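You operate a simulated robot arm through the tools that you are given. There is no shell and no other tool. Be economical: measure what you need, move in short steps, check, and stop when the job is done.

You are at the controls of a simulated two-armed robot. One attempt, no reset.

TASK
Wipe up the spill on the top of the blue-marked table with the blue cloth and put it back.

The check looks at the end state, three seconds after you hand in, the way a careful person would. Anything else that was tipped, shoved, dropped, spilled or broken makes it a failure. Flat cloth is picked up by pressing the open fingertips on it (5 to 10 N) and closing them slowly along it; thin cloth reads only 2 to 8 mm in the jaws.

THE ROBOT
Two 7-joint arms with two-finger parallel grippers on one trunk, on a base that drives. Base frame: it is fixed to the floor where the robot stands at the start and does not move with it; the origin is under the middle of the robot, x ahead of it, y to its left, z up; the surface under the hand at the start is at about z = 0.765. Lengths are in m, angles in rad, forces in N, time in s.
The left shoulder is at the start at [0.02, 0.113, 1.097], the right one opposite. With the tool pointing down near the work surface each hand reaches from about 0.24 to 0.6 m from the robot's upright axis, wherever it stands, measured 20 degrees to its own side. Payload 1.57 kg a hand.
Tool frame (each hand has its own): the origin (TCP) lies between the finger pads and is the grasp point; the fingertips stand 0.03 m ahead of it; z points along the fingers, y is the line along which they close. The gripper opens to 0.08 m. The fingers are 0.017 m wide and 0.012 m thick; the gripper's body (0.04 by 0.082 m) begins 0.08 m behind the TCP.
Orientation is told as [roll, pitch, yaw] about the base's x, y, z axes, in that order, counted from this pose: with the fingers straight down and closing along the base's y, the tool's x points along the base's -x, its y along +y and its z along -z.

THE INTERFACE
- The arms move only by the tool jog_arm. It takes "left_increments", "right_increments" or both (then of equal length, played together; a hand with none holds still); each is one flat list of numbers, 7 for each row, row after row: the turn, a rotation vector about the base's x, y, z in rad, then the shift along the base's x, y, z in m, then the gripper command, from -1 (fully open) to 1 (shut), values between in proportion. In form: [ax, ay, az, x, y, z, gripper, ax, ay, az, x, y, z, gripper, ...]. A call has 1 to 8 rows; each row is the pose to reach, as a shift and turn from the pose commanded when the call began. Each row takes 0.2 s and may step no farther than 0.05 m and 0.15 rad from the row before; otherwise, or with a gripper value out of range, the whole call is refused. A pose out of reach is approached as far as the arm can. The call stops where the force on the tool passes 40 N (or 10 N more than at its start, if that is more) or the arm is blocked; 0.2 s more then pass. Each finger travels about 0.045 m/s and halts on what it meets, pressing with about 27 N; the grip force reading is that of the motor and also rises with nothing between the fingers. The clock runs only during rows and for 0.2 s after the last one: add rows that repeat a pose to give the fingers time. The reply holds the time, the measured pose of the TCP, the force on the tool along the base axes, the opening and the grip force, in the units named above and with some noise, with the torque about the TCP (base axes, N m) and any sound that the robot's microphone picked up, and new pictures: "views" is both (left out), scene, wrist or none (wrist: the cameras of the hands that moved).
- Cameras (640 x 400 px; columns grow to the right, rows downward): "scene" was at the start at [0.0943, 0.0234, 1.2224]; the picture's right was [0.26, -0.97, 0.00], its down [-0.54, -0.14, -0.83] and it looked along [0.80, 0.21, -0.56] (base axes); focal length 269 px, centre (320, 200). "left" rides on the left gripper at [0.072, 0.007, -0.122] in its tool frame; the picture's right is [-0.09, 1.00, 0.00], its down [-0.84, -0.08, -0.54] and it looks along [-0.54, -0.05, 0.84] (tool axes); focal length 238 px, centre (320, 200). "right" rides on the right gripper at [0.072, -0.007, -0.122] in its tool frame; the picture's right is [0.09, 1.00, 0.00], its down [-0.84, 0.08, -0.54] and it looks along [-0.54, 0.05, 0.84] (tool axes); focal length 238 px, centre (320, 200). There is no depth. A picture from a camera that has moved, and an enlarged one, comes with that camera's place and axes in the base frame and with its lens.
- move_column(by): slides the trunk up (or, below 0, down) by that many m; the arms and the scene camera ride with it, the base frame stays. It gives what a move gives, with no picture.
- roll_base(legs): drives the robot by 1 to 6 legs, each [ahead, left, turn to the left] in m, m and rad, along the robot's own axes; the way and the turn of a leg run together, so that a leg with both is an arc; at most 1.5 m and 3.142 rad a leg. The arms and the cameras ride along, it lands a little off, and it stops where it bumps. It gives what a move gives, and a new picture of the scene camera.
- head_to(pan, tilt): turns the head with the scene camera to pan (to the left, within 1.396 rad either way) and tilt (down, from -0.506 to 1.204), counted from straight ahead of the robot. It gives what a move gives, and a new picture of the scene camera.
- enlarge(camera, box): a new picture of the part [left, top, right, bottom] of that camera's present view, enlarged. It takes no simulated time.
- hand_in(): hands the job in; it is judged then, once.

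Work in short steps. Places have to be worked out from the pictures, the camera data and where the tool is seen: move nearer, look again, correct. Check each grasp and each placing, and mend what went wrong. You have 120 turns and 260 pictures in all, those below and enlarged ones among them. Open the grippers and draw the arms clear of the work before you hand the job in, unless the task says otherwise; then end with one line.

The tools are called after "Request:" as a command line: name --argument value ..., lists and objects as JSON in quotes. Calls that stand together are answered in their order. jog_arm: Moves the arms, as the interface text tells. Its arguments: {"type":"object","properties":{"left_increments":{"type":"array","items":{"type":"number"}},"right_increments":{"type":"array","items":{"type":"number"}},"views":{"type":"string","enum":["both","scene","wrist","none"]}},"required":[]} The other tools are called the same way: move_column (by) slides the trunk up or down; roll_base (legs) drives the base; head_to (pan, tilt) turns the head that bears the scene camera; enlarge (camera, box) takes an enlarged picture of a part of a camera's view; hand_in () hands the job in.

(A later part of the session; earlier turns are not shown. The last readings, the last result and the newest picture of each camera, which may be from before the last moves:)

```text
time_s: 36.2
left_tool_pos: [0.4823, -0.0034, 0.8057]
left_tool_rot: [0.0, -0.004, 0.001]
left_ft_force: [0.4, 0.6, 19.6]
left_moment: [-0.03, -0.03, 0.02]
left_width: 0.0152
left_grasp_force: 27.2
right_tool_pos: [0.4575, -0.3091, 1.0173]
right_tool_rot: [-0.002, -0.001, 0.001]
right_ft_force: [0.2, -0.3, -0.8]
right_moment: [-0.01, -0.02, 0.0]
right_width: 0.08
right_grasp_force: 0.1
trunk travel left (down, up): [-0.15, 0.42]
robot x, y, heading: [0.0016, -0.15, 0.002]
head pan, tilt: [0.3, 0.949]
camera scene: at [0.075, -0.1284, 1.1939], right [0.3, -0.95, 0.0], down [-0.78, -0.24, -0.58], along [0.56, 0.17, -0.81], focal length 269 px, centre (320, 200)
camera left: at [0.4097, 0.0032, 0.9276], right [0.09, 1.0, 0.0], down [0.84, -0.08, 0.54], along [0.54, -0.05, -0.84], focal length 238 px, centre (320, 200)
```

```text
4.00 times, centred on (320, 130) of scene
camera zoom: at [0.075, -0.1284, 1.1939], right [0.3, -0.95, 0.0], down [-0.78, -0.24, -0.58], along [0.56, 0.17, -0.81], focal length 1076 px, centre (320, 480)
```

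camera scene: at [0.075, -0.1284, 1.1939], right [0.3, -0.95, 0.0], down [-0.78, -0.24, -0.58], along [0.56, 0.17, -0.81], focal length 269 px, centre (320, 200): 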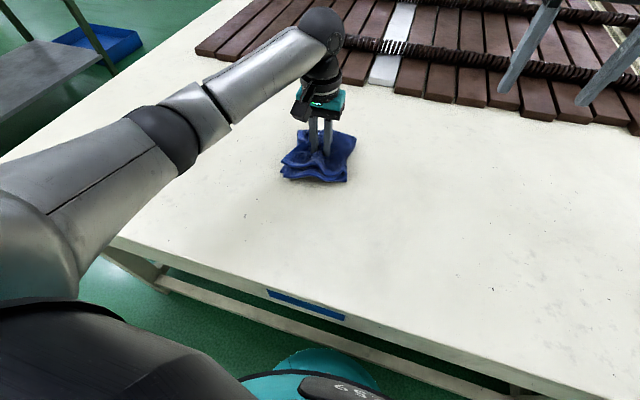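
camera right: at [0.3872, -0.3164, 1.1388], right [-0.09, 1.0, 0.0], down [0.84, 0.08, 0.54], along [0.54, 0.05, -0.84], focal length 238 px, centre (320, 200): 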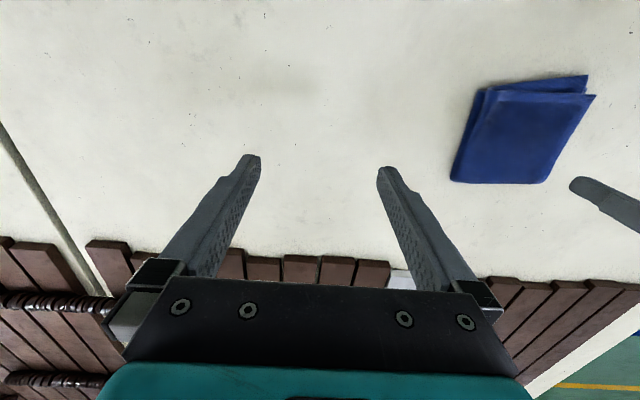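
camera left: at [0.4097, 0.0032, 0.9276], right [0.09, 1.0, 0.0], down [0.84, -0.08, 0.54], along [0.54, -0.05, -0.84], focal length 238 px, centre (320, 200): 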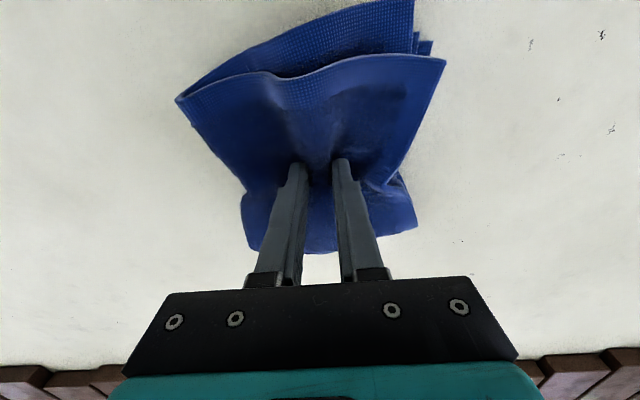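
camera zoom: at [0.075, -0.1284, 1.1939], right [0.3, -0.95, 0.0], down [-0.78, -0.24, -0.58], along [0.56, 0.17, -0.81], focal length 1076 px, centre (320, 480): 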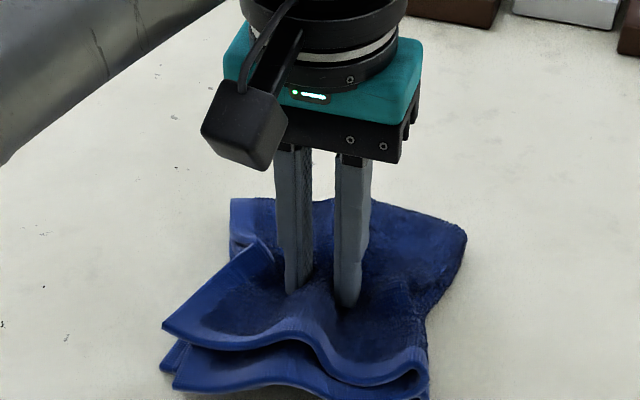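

All layers are bunched between the fingers (15 mm, 27 N). I lift a little and check.

Request:
jog_arm --left_increments '[0, 0, 0, 0, 0, 0.01, 1, 0, 0, 0, 0, 0, 0.03, 1, 0, 0, 0, 0, 0, 0.06, 1, 0, 0, 0, 0, 0, 0.1, 1, 0, 0, 0, 0, 0, 0.14, 1, 0, 0, 0, 0, 0, 0.14, 1]'

Request:
enlarge --camera "scene" --box '[230, 40, 390, 140]'

```text
time_s: 37.6
left_tool_pos: [0.4795, -0.0031, 0.9454]
left_tool_rot: [0.001, 0.003, 0.002]
left_ft_force: [0.0, -0.4, -1.0]
left_moment: [-0.02, 0.01, -0.03]
left_width: 0.0141
left_grasp_force: 26.8
right_tool_pos: [0.458, -0.3074, 1.0177]
right_tool_rot: [-0.001, 0.0, 0.003]
right_ft_force: [0.2, -0.4, 0.3]
right_moment: [0.02, 0.0, 0.01]
right_width: 0.0799
right_grasp_force: 0.1
trunk travel left (down, up): [-0.15, 0.42]
robot x, y, heading: [-0.0036, -0.1531, 0.001]
head pan, tilt: [0.3, 0.949]
camera scene: at [0.0762, -0.128, 1.1937], right [0.3, -0.95, 0.0], down [-0.78, -0.24, -0.58], along [0.56, 0.17, -0.81], focal length 269 px, centre (320, 200)
camera left: at [0.4089, 0.0043, 1.0673], right [0.09, 1.0, 0.0], down [0.84, -0.08, 0.54], along [0.54, -0.05, -0.84], focal length 238 px, centre (320, 200)
```

scene: 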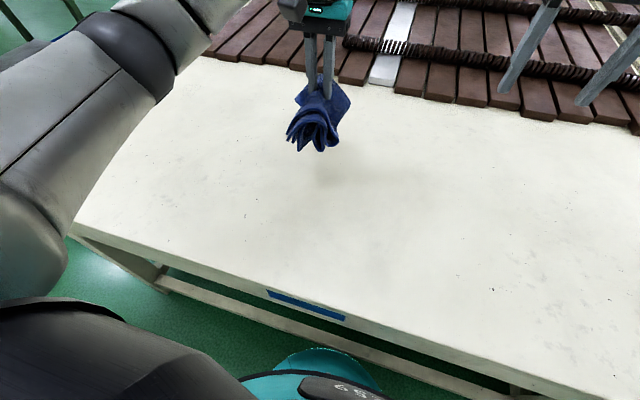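
left: 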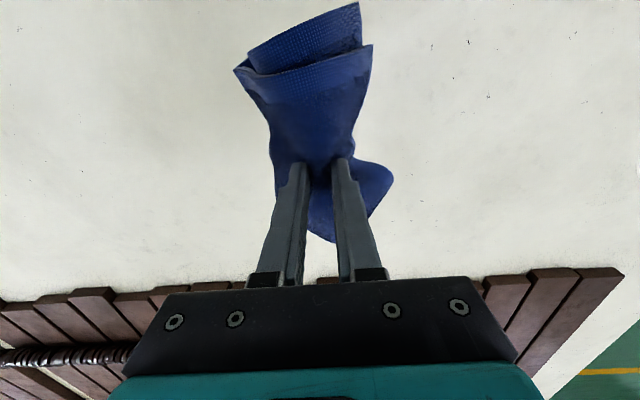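

```text
4.00 times, centred on (310, 90) of scene
camera zoom: at [0.0762, -0.128, 1.1937], right [0.3, -0.95, 0.0], down [-0.78, -0.24, -0.58], along [0.56, 0.17, -0.81], focal length 1076 px, centre (360, 640)
```

zoom: 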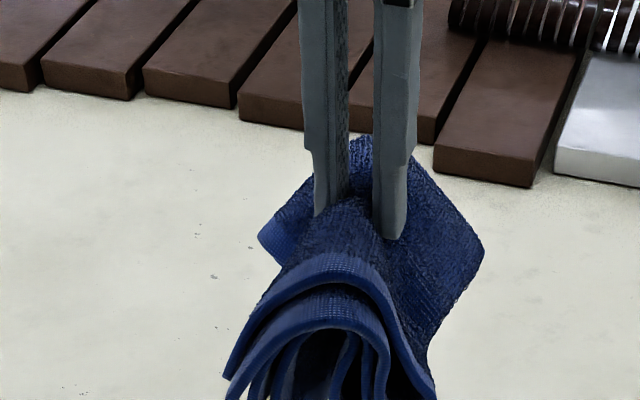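

All layers are held. I raise the hand, then drive around to the left side of the table.

Request:
jog_arm --left_increments '[0, 0, 0, -0.02, 0.0, 0.04, 1, 0, 0, 0, -0.04, 0, 0.08, 1, 0, 0, 0, -0.05, 0, 0.1, 1]' --views "none"

Request:
roll_base --legs '[[-0.45, 0, 0], [0, 1.2, 0], [0, 0, -1.571]]'

Request:
head_to --pan 0.5 --tilt 0.6

```text
time_s: 38.4
left_tool_pos: [0.4304, -0.0006, 1.0436]
left_tool_rot: [0.0, 0.001, 0.003]
left_ft_force: [-0.3, 0.6, -0.3]
left_moment: [-0.01, 0.0, -0.01]
left_width: 0.0139
left_grasp_force: 27.2
right_tool_pos: [0.4599, -0.3078, 1.0179]
right_tool_rot: [-0.001, -0.001, 0.002]
right_ft_force: [-0.4, -0.7, -0.3]
right_moment: [-0.01, 0.01, 0.01]
right_width: 0.0801
right_grasp_force: 0.1
trunk travel left (down, up): [-0.15, 0.42]
robot x, y, heading: [-0.0043, -0.1524, -0.0]
head pan, tilt: [0.3, 0.949]
```

```text
time_s: 50.7
left_tool_pos: [-0.3191, 0.6155, 1.0453]
left_tool_rot: [0.0, 0.002, -1.575]
left_ft_force: [-0.9, 0.1, -0.9]
left_moment: [0.0, 0.0, 0.17]
left_width: 0.0113
left_grasp_force: 27.2
right_tool_pos: [-0.6254, 0.5896, 1.0169]
right_tool_rot: [-0.001, 0.0, -1.575]
right_ft_force: [-0.4, 0.5, -0.4]
right_moment: [-0.01, 0.0, 0.02]
right_width: 0.0797
right_grasp_force: 0.1
trunk travel left (down, up): [-0.15, 0.42]
robot x, y, heading: [-0.4695, 1.0499, -1.575]
head pan, tilt: [0.3, 0.949]
camera scene: at [-0.4454, 0.9705, 1.1937], right [-0.96, -0.29, 0.0], down [-0.24, 0.78, -0.58], along [0.17, -0.56, -0.81], focal length 269 px, centre (320, 200)
```

scene: 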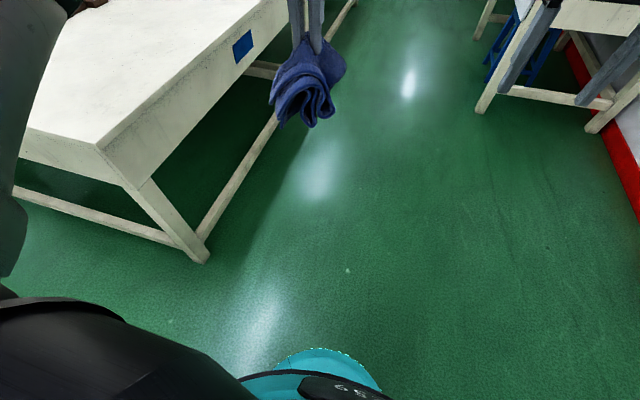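

```text
time_s: 51.6
left_tool_pos: [-0.3191, 0.6159, 1.0451]
left_tool_rot: [0.001, 0.0, -1.575]
left_ft_force: [0.6, 0.2, -0.1]
left_moment: [-0.03, 0.0, 0.18]
left_width: 0.0114
left_grasp_force: 27.2
right_tool_pos: [-0.6256, 0.5898, 1.0167]
right_tool_rot: [-0.001, -0.001, -1.576]
right_ft_force: [-0.2, 0.1, -0.5]
right_moment: [0.02, -0.02, -0.05]
right_width: 0.08
right_grasp_force: 0.0
trunk travel left (down, up): [-0.15, 0.42]
robot x, y, heading: [-0.4612, 1.0494, -1.576]
head pan, tilt: [0.499, 0.6]
camera scene: at [-0.4246, 0.9623, 1.222], right [-0.88, -0.47, 0.0], down [-0.27, 0.5, -0.82], along [0.39, -0.73, -0.57], focal length 269 px, centre (320, 200)
```

scene: 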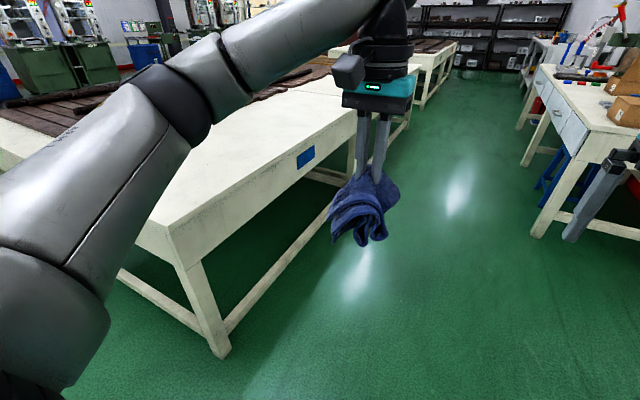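

The cloth is still held; the table corner is at about (0.15, 0.68). I strafe along the table's left side.

Request:
roll_base --legs '[[0, 0.95, 0], [0.1, 0, 0]]'

Request:
head_to --pan 0.2 --tilt 0.9

```text
time_s: 57.3
left_tool_pos: [0.6313, 0.5103, 1.0442]
left_tool_rot: [0.0, 0.001, -1.572]
left_ft_force: [0.6, 0.1, -0.3]
left_moment: [0.01, -0.01, 0.16]
left_width: 0.0116
left_grasp_force: 27.1
right_tool_pos: [0.3241, 0.4834, 1.0175]
right_tool_rot: [0.0, 0.0, -1.575]
right_ft_force: [0.2, 0.4, 0.3]
right_moment: [0.03, -0.01, -0.04]
right_width: 0.0802
right_grasp_force: 0.1
trunk travel left (down, up): [-0.15, 0.42]
robot x, y, heading: [0.4815, 0.9467, -1.573]
head pan, tilt: [0.499, 0.6]
camera scene: at [0.5249, 0.8569, 1.222], right [-0.88, -0.48, 0.0], down [-0.27, 0.5, -0.82], along [0.39, -0.73, -0.57], focal length 269 px, centre (320, 200)
```

scene: 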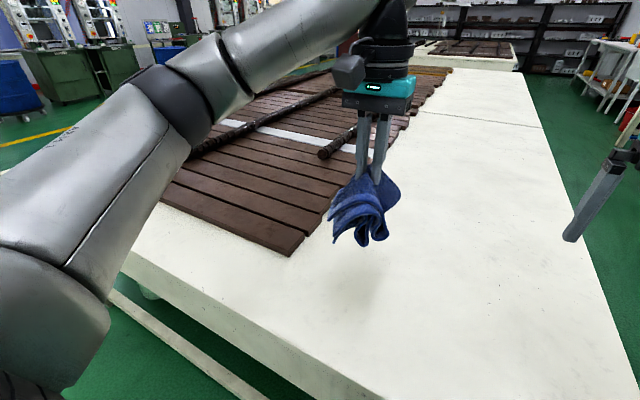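

```text
time_s: 58.1
left_tool_pos: [0.6314, 0.5125, 1.0442]
left_tool_rot: [0.001, 0.001, -1.573]
left_ft_force: [-0.5, 0.0, 0.0]
left_moment: [0.0, 0.02, 0.15]
left_width: 0.0114
left_grasp_force: 27.1
right_tool_pos: [0.3244, 0.4834, 1.0167]
right_tool_rot: [0.001, 0.0, -1.574]
right_ft_force: [0.5, -0.4, 0.2]
right_moment: [-0.01, 0.02, 0.0]
right_width: 0.0801
right_grasp_force: 0.0
trunk travel left (down, up): [-0.15, 0.42]
robot x, y, heading: [0.4848, 0.9434, -1.571]
head pan, tilt: [0.201, 0.901]
camera scene: at [0.4978, 0.8612, 1.1974], right [-0.98, -0.2, 0.0], down [-0.15, 0.77, -0.62], along [0.12, -0.61, -0.78], focal length 269 px, centre (320, 200)
```

scene: 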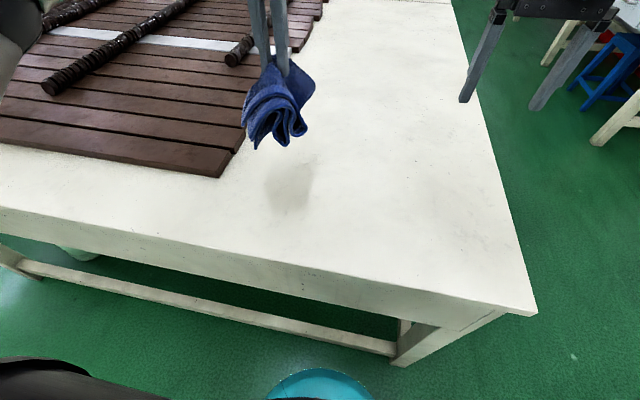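

Now I look for the puddle from here.

Request:
enlarge --camera "scene" --box '[200, 120, 360, 220]'

Request:
jog_arm --left_increments '[0, 0, 0, 0, 0.04, 0, 1, 0, 0, 0, 0, 0.08, 0, 1, 0, 0, 0, 0, 0.1, 0, 1]'

Request:
enlarge --camera "scene" --box '[200, 80, 360, 180]'

```text
4.00 times, centred on (280, 170) of scene
camera zoom: at [0.4978, 0.8612, 1.1974], right [-0.98, -0.2, 0.0], down [-0.15, 0.77, -0.62], along [0.12, -0.61, -0.78], focal length 1076 px, centre (480, 320)
```

zoom: 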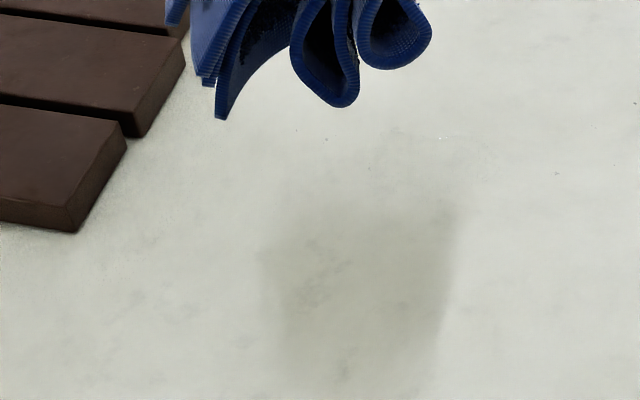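

```text
time_s: 58.9
left_tool_pos: [0.6315, 0.6105, 1.0432]
left_tool_rot: [0.001, 0.001, -1.574]
left_ft_force: [0.2, -0.1, -0.5]
left_moment: [-0.01, -0.01, 0.2]
left_width: 0.0112
left_grasp_force: 26.9
right_tool_pos: [0.3239, 0.4848, 1.0173]
right_tool_rot: [0.001, 0.0, -1.574]
right_ft_force: [-0.4, -0.9, 0.3]
right_moment: [0.03, -0.02, -0.02]
right_width: 0.0799
right_grasp_force: 0.1
trunk travel left (down, up): [-0.15, 0.42]
robot x, y, heading: [0.483, 0.9447, -1.577]
head pan, tilt: [0.201, 0.901]
camera scene: at [0.4977, 0.8613, 1.1973], right [-0.98, -0.2, 0.0], down [-0.15, 0.77, -0.62], along [0.12, -0.61, -0.78], focal length 269 px, centre (320, 200)
camera left: at [0.6378, 0.6834, 1.1653], right [1.0, -0.09, 0.0], down [-0.08, -0.84, 0.54], along [-0.05, -0.54, -0.84], focal length 238 px, centre (320, 200)
```

scene: 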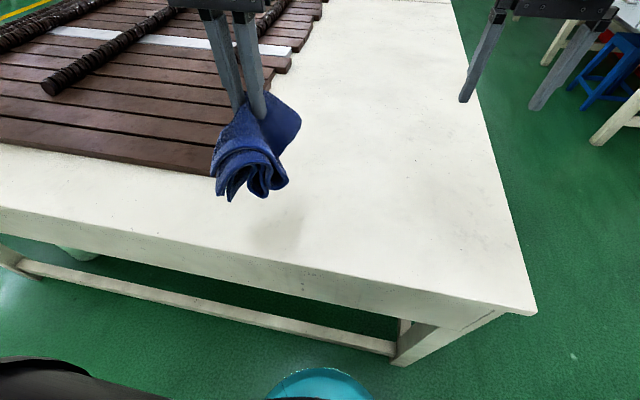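
left: 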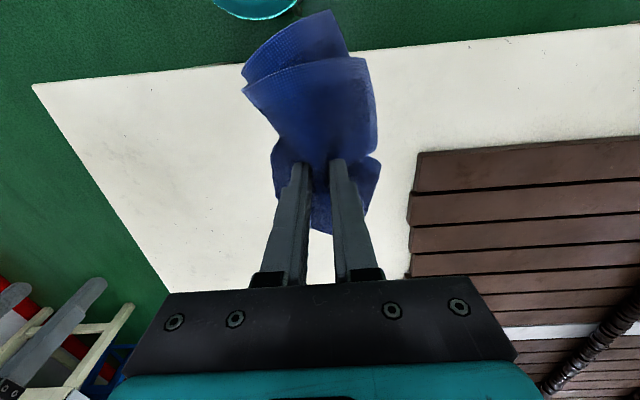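

```text
4.00 times, centred on (280, 130) of scene
camera zoom: at [0.4977, 0.8613, 1.1973], right [-0.98, -0.2, 0.0], down [-0.15, 0.77, -0.62], along [0.12, -0.61, -0.78], focal length 1076 px, centre (480, 480)
```

zoom: 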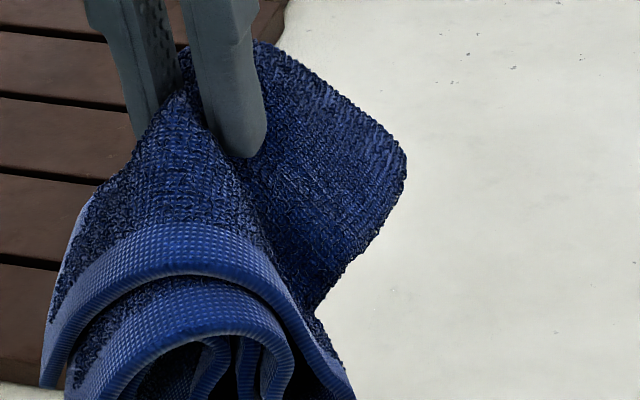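

The cloth hides it; I move the hand aside toward +x for a clear look.

Request:
jog_arm --left_increments '[0, 0, 0, 0.045, 0, 0, 1, 0, 0, 0, 0.09, 0, 0, 1, 0, 0, 0, 0.12, 0.0, 0.0, 1, 0, 0, 0, 0.12, 0.0, 0.0, 1]' --views "none"

Request:
enlarge --camera "scene" --box '[220, 110, 380, 210]'

Request:
head_to --pan -0.3 --tilt 0.9

Request:
enlarge --camera "scene" --box '[120, 80, 280, 180]'

```text
time_s: 59.9
left_tool_pos: [0.7511, 0.6105, 1.0435]
left_tool_rot: [0.001, 0.0, -1.573]
left_ft_force: [0.0, 0.4, -0.7]
left_moment: [-0.01, 0.01, 0.15]
left_width: 0.0111
left_grasp_force: 26.7
right_tool_pos: [0.325, 0.4845, 1.0173]
right_tool_rot: [-0.001, 0.0, -1.573]
right_ft_force: [-0.2, 0.2, 0.0]
right_moment: [0.02, -0.02, -0.01]
right_width: 0.0799
right_grasp_force: 0.2
trunk travel left (down, up): [-0.15, 0.42]
robot x, y, heading: [0.4853, 0.9398, -1.572]
head pan, tilt: [0.201, 0.901]
```

```text
4.00 times, centred on (300, 160) of scene
camera zoom: at [0.4977, 0.8613, 1.1973], right [-0.98, -0.2, 0.0], down [-0.15, 0.77, -0.62], along [0.12, -0.61, -0.78], focal length 1076 px, centre (400, 360)
```

zoom: 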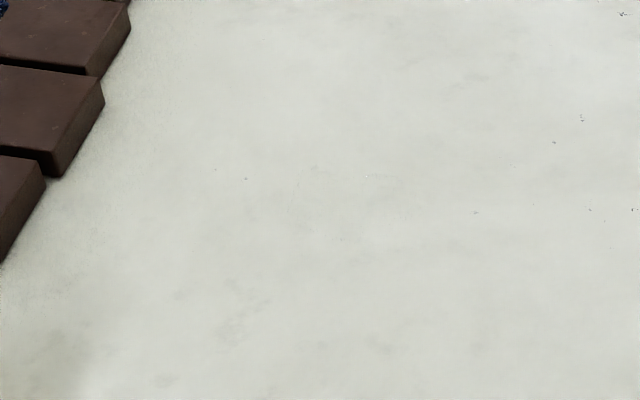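

```text
time_s: 60.8
left_tool_pos: [0.7521, 0.6107, 1.0441]
left_tool_rot: [0.0, 0.0, -1.572]
left_ft_force: [-0.2, 0.3, -0.2]
left_moment: [0.01, 0.01, 0.18]
left_width: 0.0116
left_grasp_force: 27.4
right_tool_pos: [0.3236, 0.4839, 1.0183]
right_tool_rot: [0.0, 0.0, -1.573]
right_ft_force: [-0.3, -0.1, 0.6]
right_moment: [-0.02, 0.01, 0.0]
right_width: 0.0802
right_grasp_force: 0.1
trunk travel left (down, up): [-0.15, 0.42]
robot x, y, heading: [0.4851, 0.9422, -1.577]
head pan, tilt: [-0.3, 0.901]
camera scene: at [0.4604, 0.8632, 1.1973], right [-0.95, 0.3, 0.0], down [0.23, 0.75, -0.62], along [-0.18, -0.59, -0.78], focal length 269 px, centre (320, 200)
```

scene: 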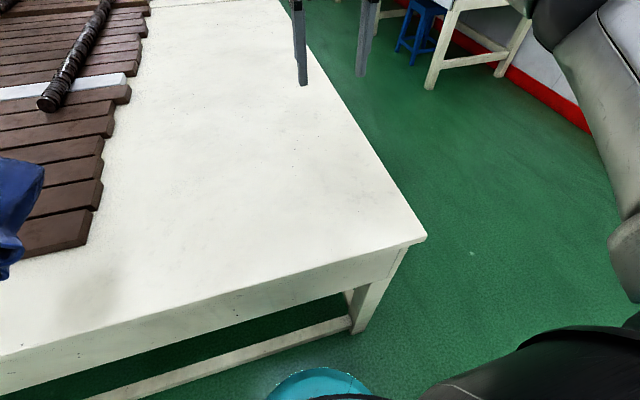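

```text
4.00 times, centred on (200, 130) of scene
camera zoom: at [0.4604, 0.8632, 1.1973], right [-0.95, 0.3, 0.0], down [0.23, 0.75, -0.62], along [-0.18, -0.59, -0.78], focal length 1076 px, centre (800, 480)
```

zoom: 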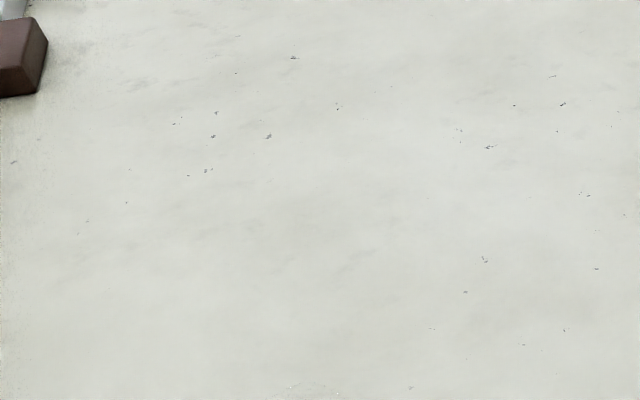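

Request:
enlarge --camera "scene" --box '[130, 150, 258, 230]'

Request:
head_to --pan 0.2 --tilt 0.8

Request:
enlarge --camera "scene" --box '[260, 140, 356, 200]'

Request:
enlarge --camera "left" --box '[0, 60, 320, 260]'

```text
5.00 times, centred on (194, 190) of scene
camera zoom: at [0.4604, 0.8632, 1.1973], right [-0.95, 0.3, 0.0], down [0.23, 0.75, -0.62], along [-0.18, -0.59, -0.78], focal length 1345 px, centre (950, 250)
```

zoom: 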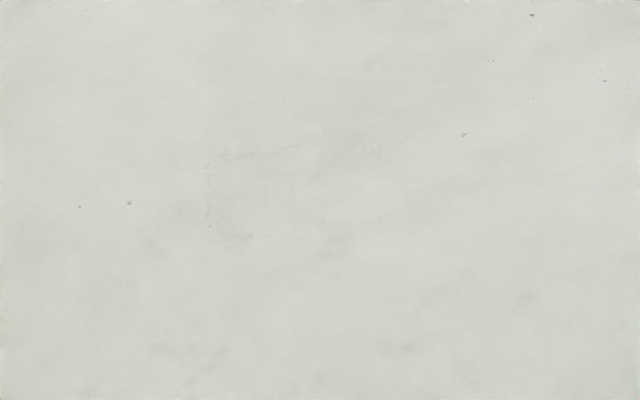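

```text
time_s: 61.7
left_tool_pos: [0.7513, 0.6099, 1.0444]
left_tool_rot: [0.0, -0.001, -1.572]
left_ft_force: [0.1, 0.6, -0.5]
left_moment: [-0.02, 0.02, 0.13]
left_width: 0.0112
left_grasp_force: 27.2
right_tool_pos: [0.3241, 0.4844, 1.0173]
right_tool_rot: [0.002, -0.001, -1.575]
right_ft_force: [-0.1, 0.5, 0.6]
right_moment: [-0.02, 0.02, 0.0]
right_width: 0.0797
right_grasp_force: 0.0
trunk travel left (down, up): [-0.15, 0.42]
robot x, y, heading: [0.4847, 0.9431, -1.571]
head pan, tilt: [0.201, 0.799]
camera scene: at [0.4986, 0.8562, 1.2052], right [-0.98, -0.2, 0.0], down [-0.14, 0.7, -0.7], along [0.14, -0.68, -0.72], focal length 269 px, centre (320, 200)
```

scene: 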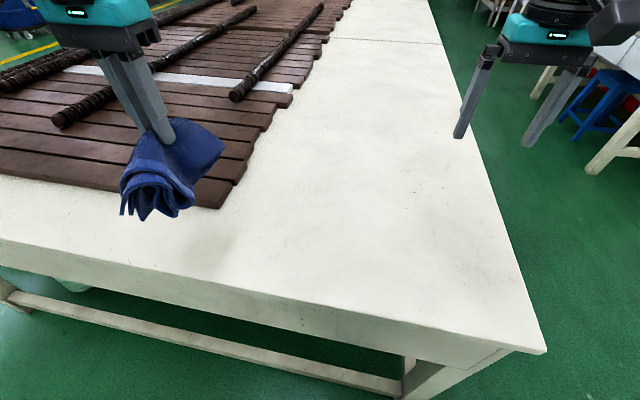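

```text
6.67 times, centred on (308, 170) of scene
camera zoom: at [0.4986, 0.8562, 1.2052], right [-0.98, -0.2, 0.0], down [-0.14, 0.7, -0.7], along [0.14, -0.68, -0.72], focal length 1794 px, centre (400, 400)
```

zoom: 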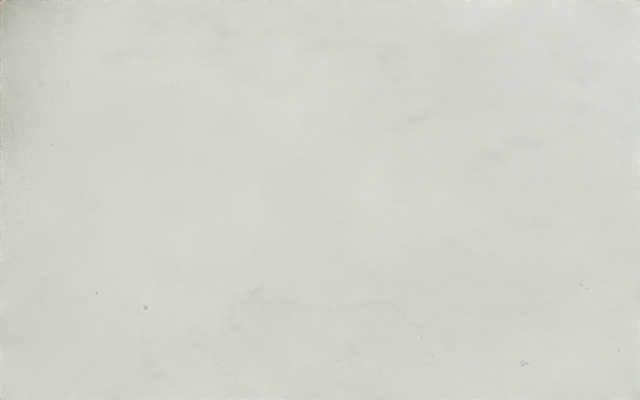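

```text
2.00 times, centred on (160, 160) of left
camera zoom: at [0.7594, 0.684, 1.1663], right [1.0, -0.09, 0.0], down [-0.08, -0.84, 0.54], along [-0.05, -0.54, -0.84], focal length 477 px, centre (640, 280)
```

zoom: 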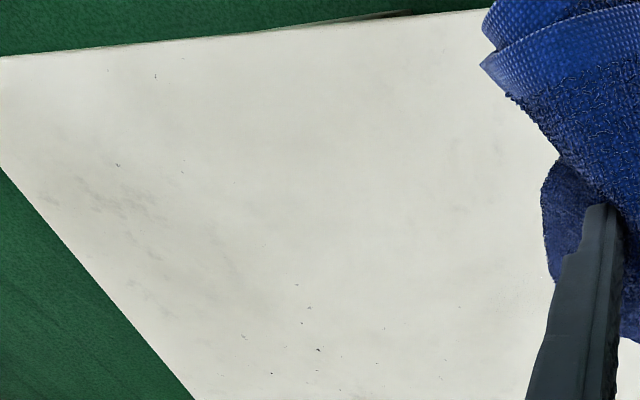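

The outline is faint but shows the puddle spans about x 0.575–0.655, y 0.385–0.455 (centre ≈ (0.615, 0.42)). I bring the cloth above it.

Request:
jog_arm --left_increments '[0, 0, 0, -0.027, -0.038, 0, 1, 0, 0, 0, -0.054, -0.076, 0, 1, 0, 0, 0, -0.081, -0.114, 0, 1, 0, 0, 0, -0.108, -0.152, -0.01, 1, 0, 0, 0, -0.137, -0.19, -0.02, 1, 0, 0, 0, -0.137, -0.19, -0.06, 1, 0, 0, 0, -0.137, -0.19, -0.1, 1, 0, 0, 0, -0.137, -0.19, -0.14, 1]'

```text
time_s: 63.5
left_tool_pos: [0.6162, 0.4211, 0.9038]
left_tool_rot: [0.001, 0.0, -1.571]
left_ft_force: [-0.1, -0.2, -0.8]
left_moment: [-0.01, 0.01, 0.16]
left_width: 0.0117
left_grasp_force: 27.0
right_tool_pos: [0.3242, 0.4832, 1.0171]
right_tool_rot: [0.0, 0.0, -1.573]
right_ft_force: [0.4, 0.1, -0.1]
right_moment: [-0.01, 0.03, -0.04]
right_width: 0.0801
right_grasp_force: 0.0
trunk travel left (down, up): [-0.15, 0.42]
robot x, y, heading: [0.484, 0.9435, -1.572]
head pan, tilt: [0.201, 0.799]
camera scene: at [0.4986, 0.856, 1.2052], right [-0.98, -0.2, 0.0], down [-0.14, 0.7, -0.7], along [0.14, -0.68, -0.72], focal length 269 px, centre (320, 200)
camera left: at [0.6229, 0.4941, 1.025], right [1.0, -0.09, 0.0], down [-0.08, -0.84, 0.54], along [-0.05, -0.54, -0.84], focal length 238 px, centre (320, 200)
```

scene: 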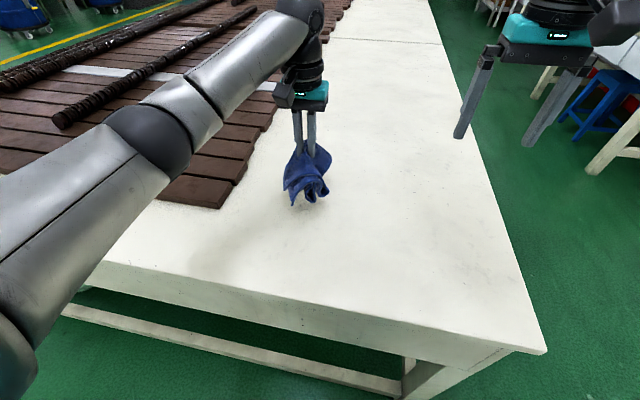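
left: 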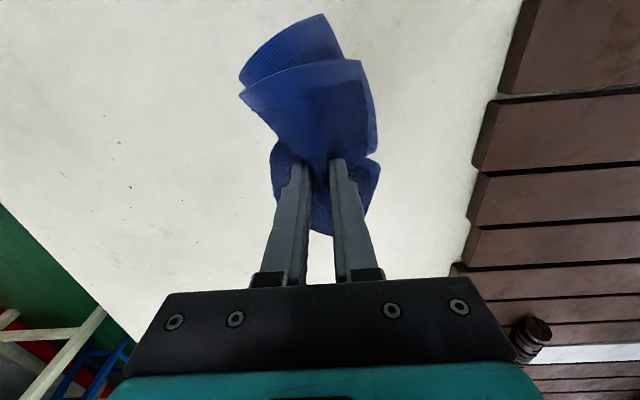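

Lowering gently until the cloth bears on the table.

Request:
jog_arm --left_increments '[0, 0, 0, 0, 0, -0.03, 1, 0, 0, 0, 0, 0, -0.05, 1, 0, 0, 0, 0, 0, -0.065, 1, 0, 0, 0, 0, 0, -0.08, 1, 0, 0, 0, 0, 0, -0.085, 1, 0, 0, 0, 0, 0, -0.085, 1]'

```text
time_s: 64.9
left_tool_pos: [0.6133, 0.4217, 0.8197]
left_tool_rot: [0.0, -0.003, -1.575]
left_ft_force: [0.1, 0.1, 6.0]
left_moment: [0.06, -0.02, 0.06]
left_width: 0.0114
left_grasp_force: 27.1
right_tool_pos: [0.3243, 0.4845, 1.0178]
right_tool_rot: [0.0, 0.001, -1.575]
right_ft_force: [1.2, -0.2, 0.6]
right_moment: [0.01, -0.04, -0.01]
right_width: 0.0799
right_grasp_force: 0.1
trunk travel left (down, up): [-0.15, 0.42]
robot x, y, heading: [0.485, 0.9465, -1.574]
head pan, tilt: [0.201, 0.799]
camera scene: at [0.4985, 0.8567, 1.2053], right [-0.98, -0.2, 0.0], down [-0.14, 0.7, -0.7], along [0.14, -0.68, -0.72], focal length 269 px, centre (320, 200)
camera left: at [0.6205, 0.4948, 0.9419], right [1.0, -0.1, 0.0], down [-0.08, -0.84, 0.54], along [-0.05, -0.54, -0.84], focal length 238 px, centre (320, 200)
```

scene: 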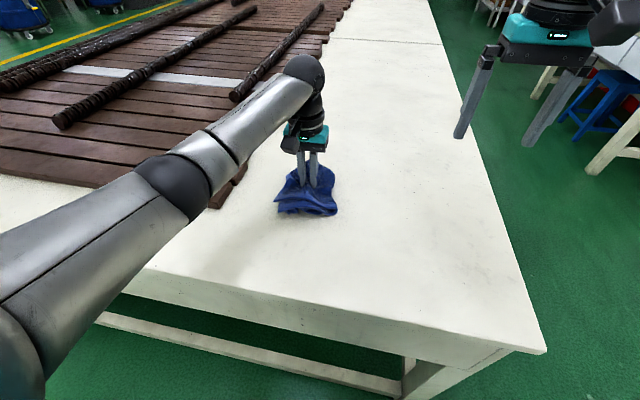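
left: 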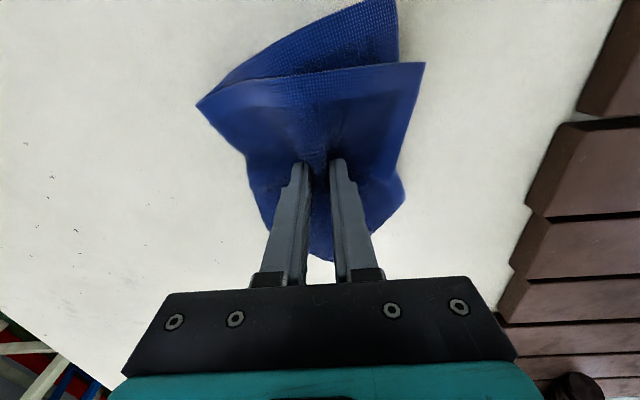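

It presses with 6 N. I wipe in overlapping strokes, pressing slightly more.

Request:
jog_arm --left_increments '[0, 0, 0, 0.0, 0.02, -0.004, 1, 0, 0, 0, 0.03, 0.04, -0.004, 1, 0, 0, 0, 0.055, 0.03, -0.004, 1, 0, 0, 0, 0.02, 0.03, -0.004, 1, 0, 0, 0, -0.02, 0.03, -0.004, 1, 0, 0, 0, -0.055, 0.02, -0.004, 1, 0, 0, 0, -0.03, 0.0, -0.004, 1, 0, 0, 0, 0.01, 0.0, -0.004, 1]' --views "scene"

Request:
jog_arm --left_increments '[0, 0, 0, 0.04, 0, -0.002, 1, 0, 0, 0, 0.045, -0.025, -0.002, 1, 0, 0, 0, 0.01, -0.025, -0.002, 1, 0, 0, 0, -0.03, -0.025, -0.002, 1, 0, 0, 0, -0.065, -0.025, -0.002, 1, 0, 0, 0, -0.065, -0.05, -0.002, 1, 0, 0, 0, -0.03, -0.05, -0.002, 1, 0, 0, 0, 0.01, -0.05, -0.002, 1]' --views "scene"

```text
time_s: 66.7
left_tool_pos: [0.6222, 0.4223, 0.817]
left_tool_rot: [-0.001, -0.002, -1.575]
left_ft_force: [-2.1, -0.8, 8.2]
left_moment: [-0.03, 0.01, 0.06]
left_width: 0.0117
left_grasp_force: 27.2
right_tool_pos: [0.3246, 0.4844, 1.0175]
right_tool_rot: [0.001, -0.002, -1.574]
right_ft_force: [0.4, 0.0, -0.5]
right_moment: [0.04, 0.0, 0.0]
right_width: 0.08
right_grasp_force: 0.1
trunk travel left (down, up): [-0.15, 0.42]
robot x, y, heading: [0.4861, 0.9479, -1.569]
head pan, tilt: [0.201, 0.799]
camera scene: at [0.4985, 0.8568, 1.2053], right [-0.98, -0.2, 0.0], down [-0.14, 0.7, -0.7], along [0.14, -0.68, -0.72], focal length 269 px, centre (320, 200)
```

scene: 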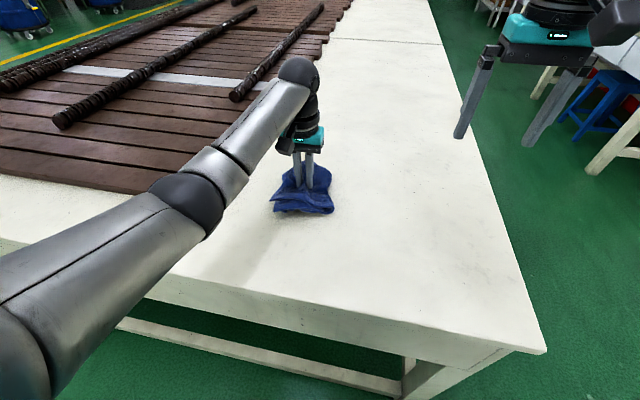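

```text
time_s: 68.5
left_tool_pos: [0.6328, 0.3722, 0.8147]
left_tool_rot: [0.0, -0.005, -1.575]
left_ft_force: [-3.1, -1.7, 11.4]
left_moment: [-0.03, 0.03, 0.04]
left_width: 0.0113
left_grasp_force: 27.4
left hand out of reach, approached as far as the arm can: row 6
right_tool_pos: [0.3237, 0.4851, 1.0179]
right_tool_rot: [0.001, -0.001, -1.575]
right_ft_force: [0.4, 0.3, -0.6]
right_moment: [0.0, 0.03, -0.02]
right_width: 0.08
right_grasp_force: 0.0
trunk travel left (down, up): [-0.15, 0.42]
robot x, y, heading: [0.4827, 0.9465, -1.575]
head pan, tilt: [0.201, 0.799]
camera scene: at [0.4983, 0.8571, 1.2054], right [-0.98, -0.2, 0.0], down [-0.14, 0.7, -0.7], along [0.14, -0.68, -0.72], focal length 269 px, centre (320, 200)
```

scene: 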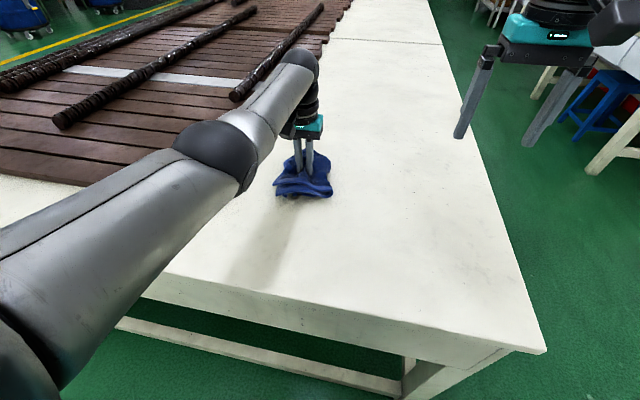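

Strokes went well (about 8–11 N). Now cross strokes in y.

Request:
jog_arm --left_increments '[0, 0, 0, 0.02, 0.02, 0, 1, 0, 0, 0, 0.02, 0.06, 0, 1, 0, 0, 0, 0.02, 0.09, 0, 1, 0, 0, 0, -0.015, 0.09, 0, 1, 0, 0, 0, -0.015, 0.05, 0, 1, 0, 0, 0, -0.015, 0.01, 0, 1, 0, 0, 0, -0.04, 0.01, 0, 1, 0, 0, 0, -0.04, 0.05, 0, 1]' --views "none"

Request:
jog_arm --left_increments '[0, 0, 0, 0, 0.04, 0, 1, 0, 0, 0, -0.025, 0.03, 0, 1, 0, 0, 0, -0.025, -0.01, 0, 1, 0, 0, 0, -0.02, -0.04, 0, 1, 0, 0, 0, 0.02, -0.03, 0, 1, 0, 0, 0, 0.05, -0.01, 0, 1, 0, 0, 0, 0.02, 0.01, 0, 1, 0, 0, 0, 0.02, 0.01, 0, 1]' --views "none"

Request:
jog_arm --left_increments '[0, 0, 0, 0, 0, 0.03, 1, 0, 0, 0, 0.0, 0, 0.07, 1, 0, 0, 0, 0.0, 0, 0.12, 1, 0, 0, 0, 0.03, 0.03, 0.15, 1, 0, 0, 0, 0.06, 0.06, 0.17, 1, 0, 0, 0, 0.09, 0.09, 0.19, 1, 0, 0, 0, 0.12, 0.12, 0.2, 1, 0, 0, 0, 0.13, 0.15, 0.2, 1]'

Request:
enlarge --camera "scene" --box '[220, 130, 380, 230]'

```text
time_s: 70.3
left_tool_pos: [0.5926, 0.4217, 0.8154]
left_tool_rot: [-0.001, -0.005, -1.574]
left_ft_force: [-0.4, -4.1, 11.5]
left_moment: [-0.12, -0.1, 0.04]
left_width: 0.0116
left_grasp_force: 27.2
right_tool_pos: [0.3236, 0.4849, 1.0178]
right_tool_rot: [0.0, -0.001, -1.575]
right_ft_force: [-0.7, 0.4, -0.8]
right_moment: [0.0, 0.01, -0.05]
right_width: 0.0801
right_grasp_force: 0.1
trunk travel left (down, up): [-0.15, 0.42]
robot x, y, heading: [0.4836, 0.9451, -1.573]
head pan, tilt: [0.201, 0.799]
```

```text
time_s: 72.1
left_tool_pos: [0.6147, 0.4318, 0.8151]
left_tool_rot: [0.003, -0.001, -1.572]
left_ft_force: [3.6, -2.5, 13.2]
left_moment: [-0.1, -0.2, 0.07]
left_width: 0.0112
left_grasp_force: 26.7
right_tool_pos: [0.3252, 0.4841, 1.0173]
right_tool_rot: [0.001, -0.001, -1.573]
right_ft_force: [-1.2, -0.6, 0.7]
right_moment: [0.0, -0.04, -0.03]
right_width: 0.0801
right_grasp_force: 0.1
trunk travel left (down, up): [-0.15, 0.42]
robot x, y, heading: [0.4865, 0.9448, -1.569]
head pan, tilt: [0.201, 0.799]
```

```text
refused: row 4 steps farther than a row can; nothing moved
```

```text
4.00 times, centred on (300, 180) of scene
camera zoom: at [0.4988, 0.857, 1.2054], right [-0.98, -0.2, 0.0], down [-0.14, 0.7, -0.7], along [0.14, -0.68, -0.72], focal length 1076 px, centre (400, 280)
```

zoom: 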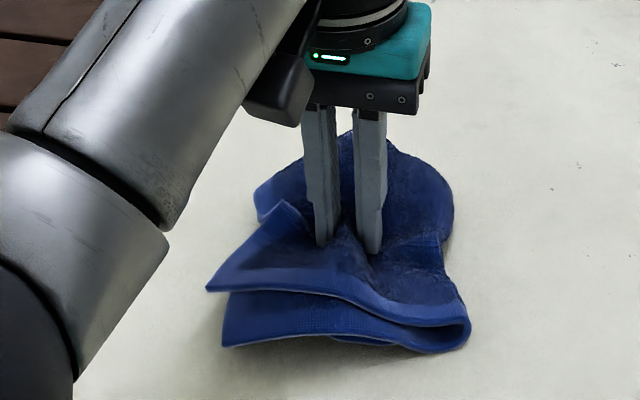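

Lift refused for step size; I lift and move aside with smaller steps to inspect.

Request:
jog_arm --left_increments '[0, 0, 0, 0, 0, 0.03, 1, 0, 0, 0, 0.0, 0, 0.07, 1, 0, 0, 0, 0.0, 0, 0.12, 1, 0, 0, 0, 0, 0.0, 0.165, 1, 0, 0, 0, 0.03, 0.03, 0.18, 1, 0, 0, 0, 0.06, 0.06, 0.2, 1, 0, 0, 0, 0.09, 0.09, 0.22, 1, 0, 0, 0, 0.12, 0.12, 0.23, 1]'

Request:
enlarge --camera "scene" --box '[240, 150, 368, 230]'

Request:
head_to --pan -0.3 --tilt 0.9

Request:
enlarge --camera "scene" --box '[130, 150, 258, 230]'

```text
time_s: 73.9
left_tool_pos: [0.7362, 0.5532, 1.0429]
left_tool_rot: [0.0, 0.003, -1.574]
left_ft_force: [-0.3, 0.2, 0.1]
left_moment: [0.06, 0.02, 0.09]
left_width: 0.0114
left_grasp_force: 27.2
right_tool_pos: [0.3246, 0.4846, 1.0179]
right_tool_rot: [0.0, 0.001, -1.573]
right_ft_force: [0.4, -0.1, -0.3]
right_moment: [0.01, 0.0, -0.02]
right_width: 0.0797
right_grasp_force: 0.0
trunk travel left (down, up): [-0.15, 0.42]
robot x, y, heading: [0.4879, 0.9468, -1.574]
head pan, tilt: [0.201, 0.799]
camera scene: at [0.4991, 0.8566, 1.2053], right [-0.98, -0.2, 0.0], down [-0.14, 0.7, -0.7], along [0.14, -0.68, -0.72], focal length 269 px, centre (320, 200)
camera left: at [0.7433, 0.6254, 1.1648], right [1.0, -0.09, 0.0], down [-0.08, -0.84, 0.54], along [-0.05, -0.54, -0.84], focal length 238 px, centre (320, 200)
```

scene: 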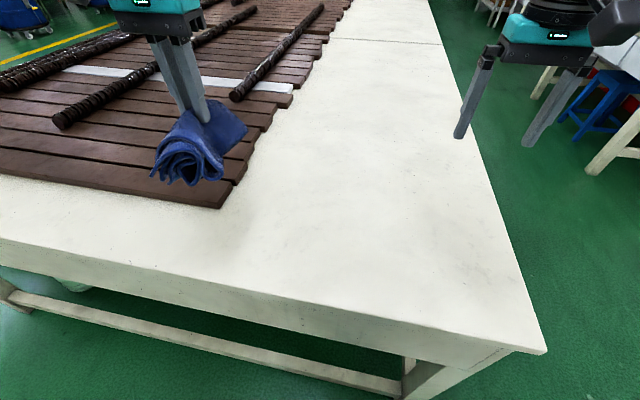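
left: 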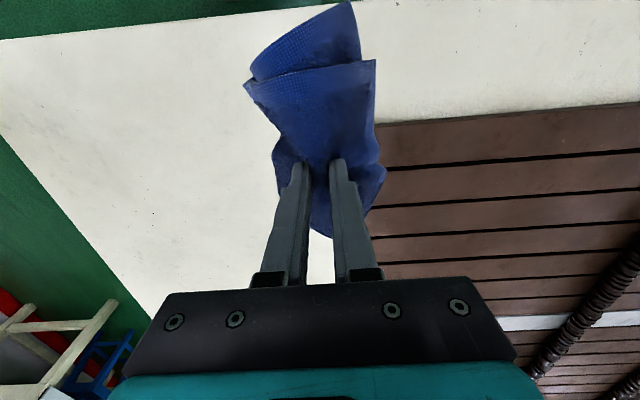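

```text
5.00 times, centred on (304, 190) of scene
camera zoom: at [0.4991, 0.8566, 1.2053], right [-0.98, -0.2, 0.0], down [-0.14, 0.7, -0.7], along [0.14, -0.68, -0.72], focal length 1345 px, centre (400, 250)
```

zoom: 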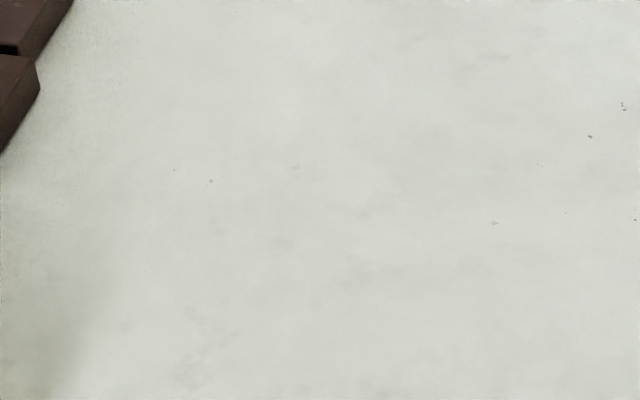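

```text
time_s: 74.9
left_tool_pos: [0.737, 0.5509, 1.043]
left_tool_rot: [-0.002, 0.0, -1.572]
left_ft_force: [-0.2, 0.1, 0.4]
left_moment: [-0.02, 0.05, 0.07]
left_width: 0.0115
left_grasp_force: 27.0
right_tool_pos: [0.3239, 0.4843, 1.0169]
right_tool_rot: [0.0, 0.0, -1.574]
right_ft_force: [0.4, 0.0, 0.4]
right_moment: [0.01, -0.03, 0.03]
right_width: 0.08
right_grasp_force: 0.1
trunk travel left (down, up): [-0.15, 0.42]
robot x, y, heading: [0.4852, 0.9427, -1.571]
head pan, tilt: [-0.3, 0.901]
camera scene: at [0.4604, 0.8632, 1.1973], right [-0.95, 0.3, 0.0], down [0.23, 0.75, -0.62], along [-0.18, -0.59, -0.78], focal length 269 px, centre (320, 200)
```

scene: 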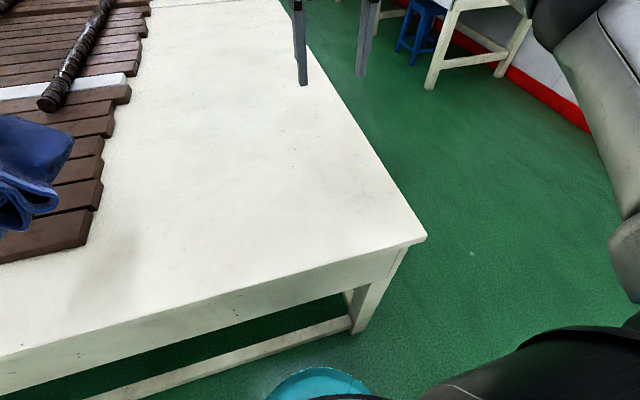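

```text
5.00 times, centred on (194, 190) of scene
camera zoom: at [0.4604, 0.8632, 1.1973], right [-0.95, 0.3, 0.0], down [0.23, 0.75, -0.62], along [-0.18, -0.59, -0.78], focal length 1345 px, centre (950, 250)
```

zoom: 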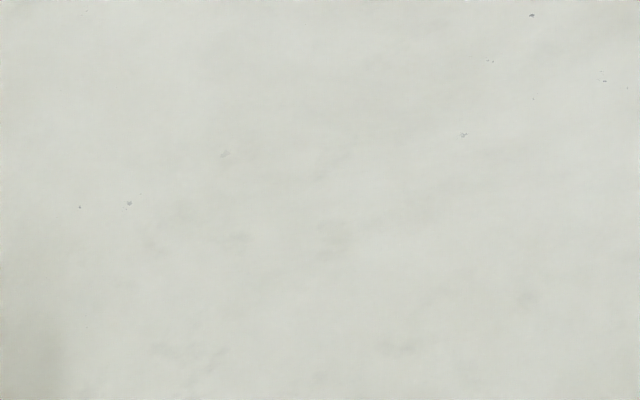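

The puddle outline is gone. I drive back the same way, and check the table from the front again.

Request:
roll_base --legs '[[-0.1, 0, 0], [0, -0.95, 0], [0, 0, 1.571], [0, -1.2, 0]]'

Request:
head_to --pan 0.45 --tilt 0.45

Request:
enlarge --camera "scene" --box '[160, 120, 400, 270]'

```text
time_s: 90.1
left_tool_pos: [-0.0932, 0.0775, 1.0431]
left_tool_rot: [-0.002, 0.0, -0.027]
left_ft_force: [0.5, -0.2, -0.3]
left_moment: [0.02, 0.03, -0.18]
left_width: 0.0087
left_grasp_force: 27.1
right_tool_pos: [-0.037, -0.3351, 1.0162]
right_tool_rot: [-0.001, 0.0, -0.027]
right_ft_force: [-1.6, 0.1, -0.2]
right_moment: [0.0, 0.0, -0.02]
right_width: 0.0798
right_grasp_force: 0.0
trunk travel left (down, up): [-0.15, 0.42]
robot x, y, heading: [-0.4931, -0.1636, -0.03]
head pan, tilt: [-0.3, 0.901]
camera scene: at [-0.4125, -0.1886, 1.1973], right [-0.32, -0.95, 0.0], down [-0.74, 0.25, -0.62], along [0.59, -0.2, -0.78], focal length 269 px, centre (320, 200)
```

scene: 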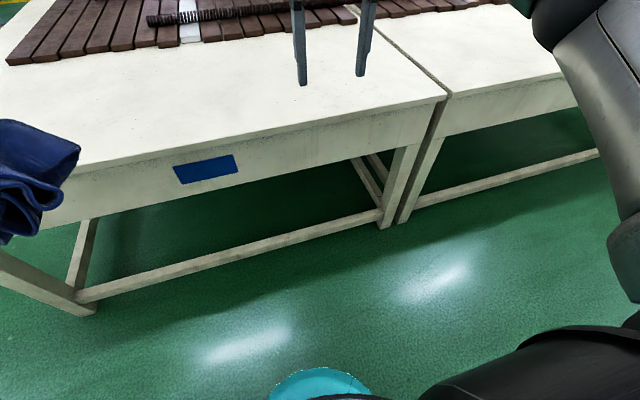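

```text
time_s: 91.2
left_tool_pos: [-0.0938, 0.0783, 1.0426]
left_tool_rot: [0.0, -0.001, -0.026]
left_ft_force: [0.0, 0.6, 0.0]
left_moment: [-0.03, 0.0, -0.14]
left_width: 0.0089
left_grasp_force: 26.5
right_tool_pos: [-0.0373, -0.3349, 1.0169]
right_tool_rot: [0.0, 0.0, -0.027]
right_ft_force: [0.1, 0.8, -0.1]
right_moment: [0.01, 0.02, -0.05]
right_width: 0.0799
right_grasp_force: 0.1
trunk travel left (down, up): [-0.15, 0.42]
robot x, y, heading: [-0.4908, -0.1652, -0.026]
head pan, tilt: [0.45, 0.45]
camera scene: at [-0.4002, -0.1266, 1.2356], right [0.41, -0.91, 0.0], down [-0.4, -0.18, -0.9], along [0.82, 0.37, -0.44], focal length 269 px, centre (320, 200)
```

scene: 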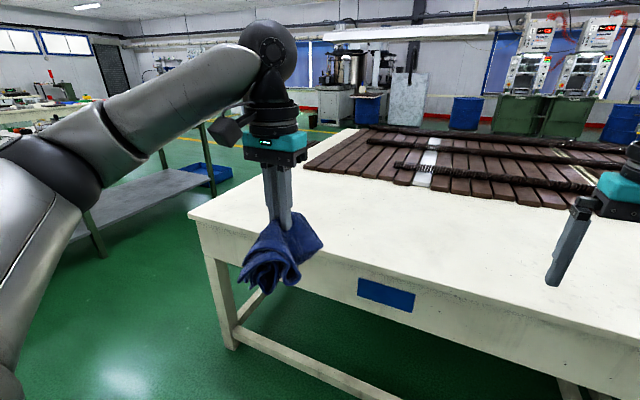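

```text
2.67 times, centred on (280, 195) of scene
camera zoom: at [-0.4002, -0.1266, 1.2356], right [0.41, -0.91, 0.0], down [-0.4, -0.18, -0.9], along [0.82, 0.37, -0.44], focal length 718 px, centre (427, 213)
```

zoom: 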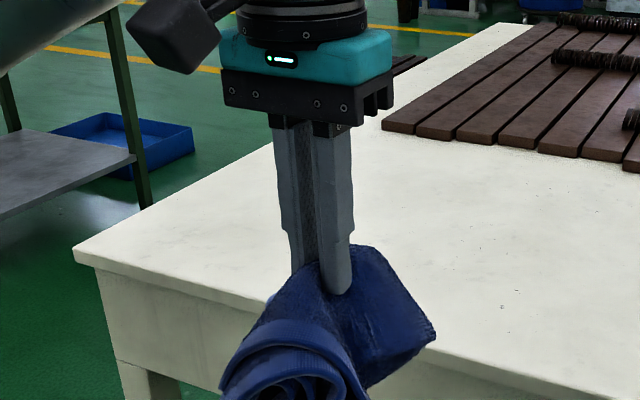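

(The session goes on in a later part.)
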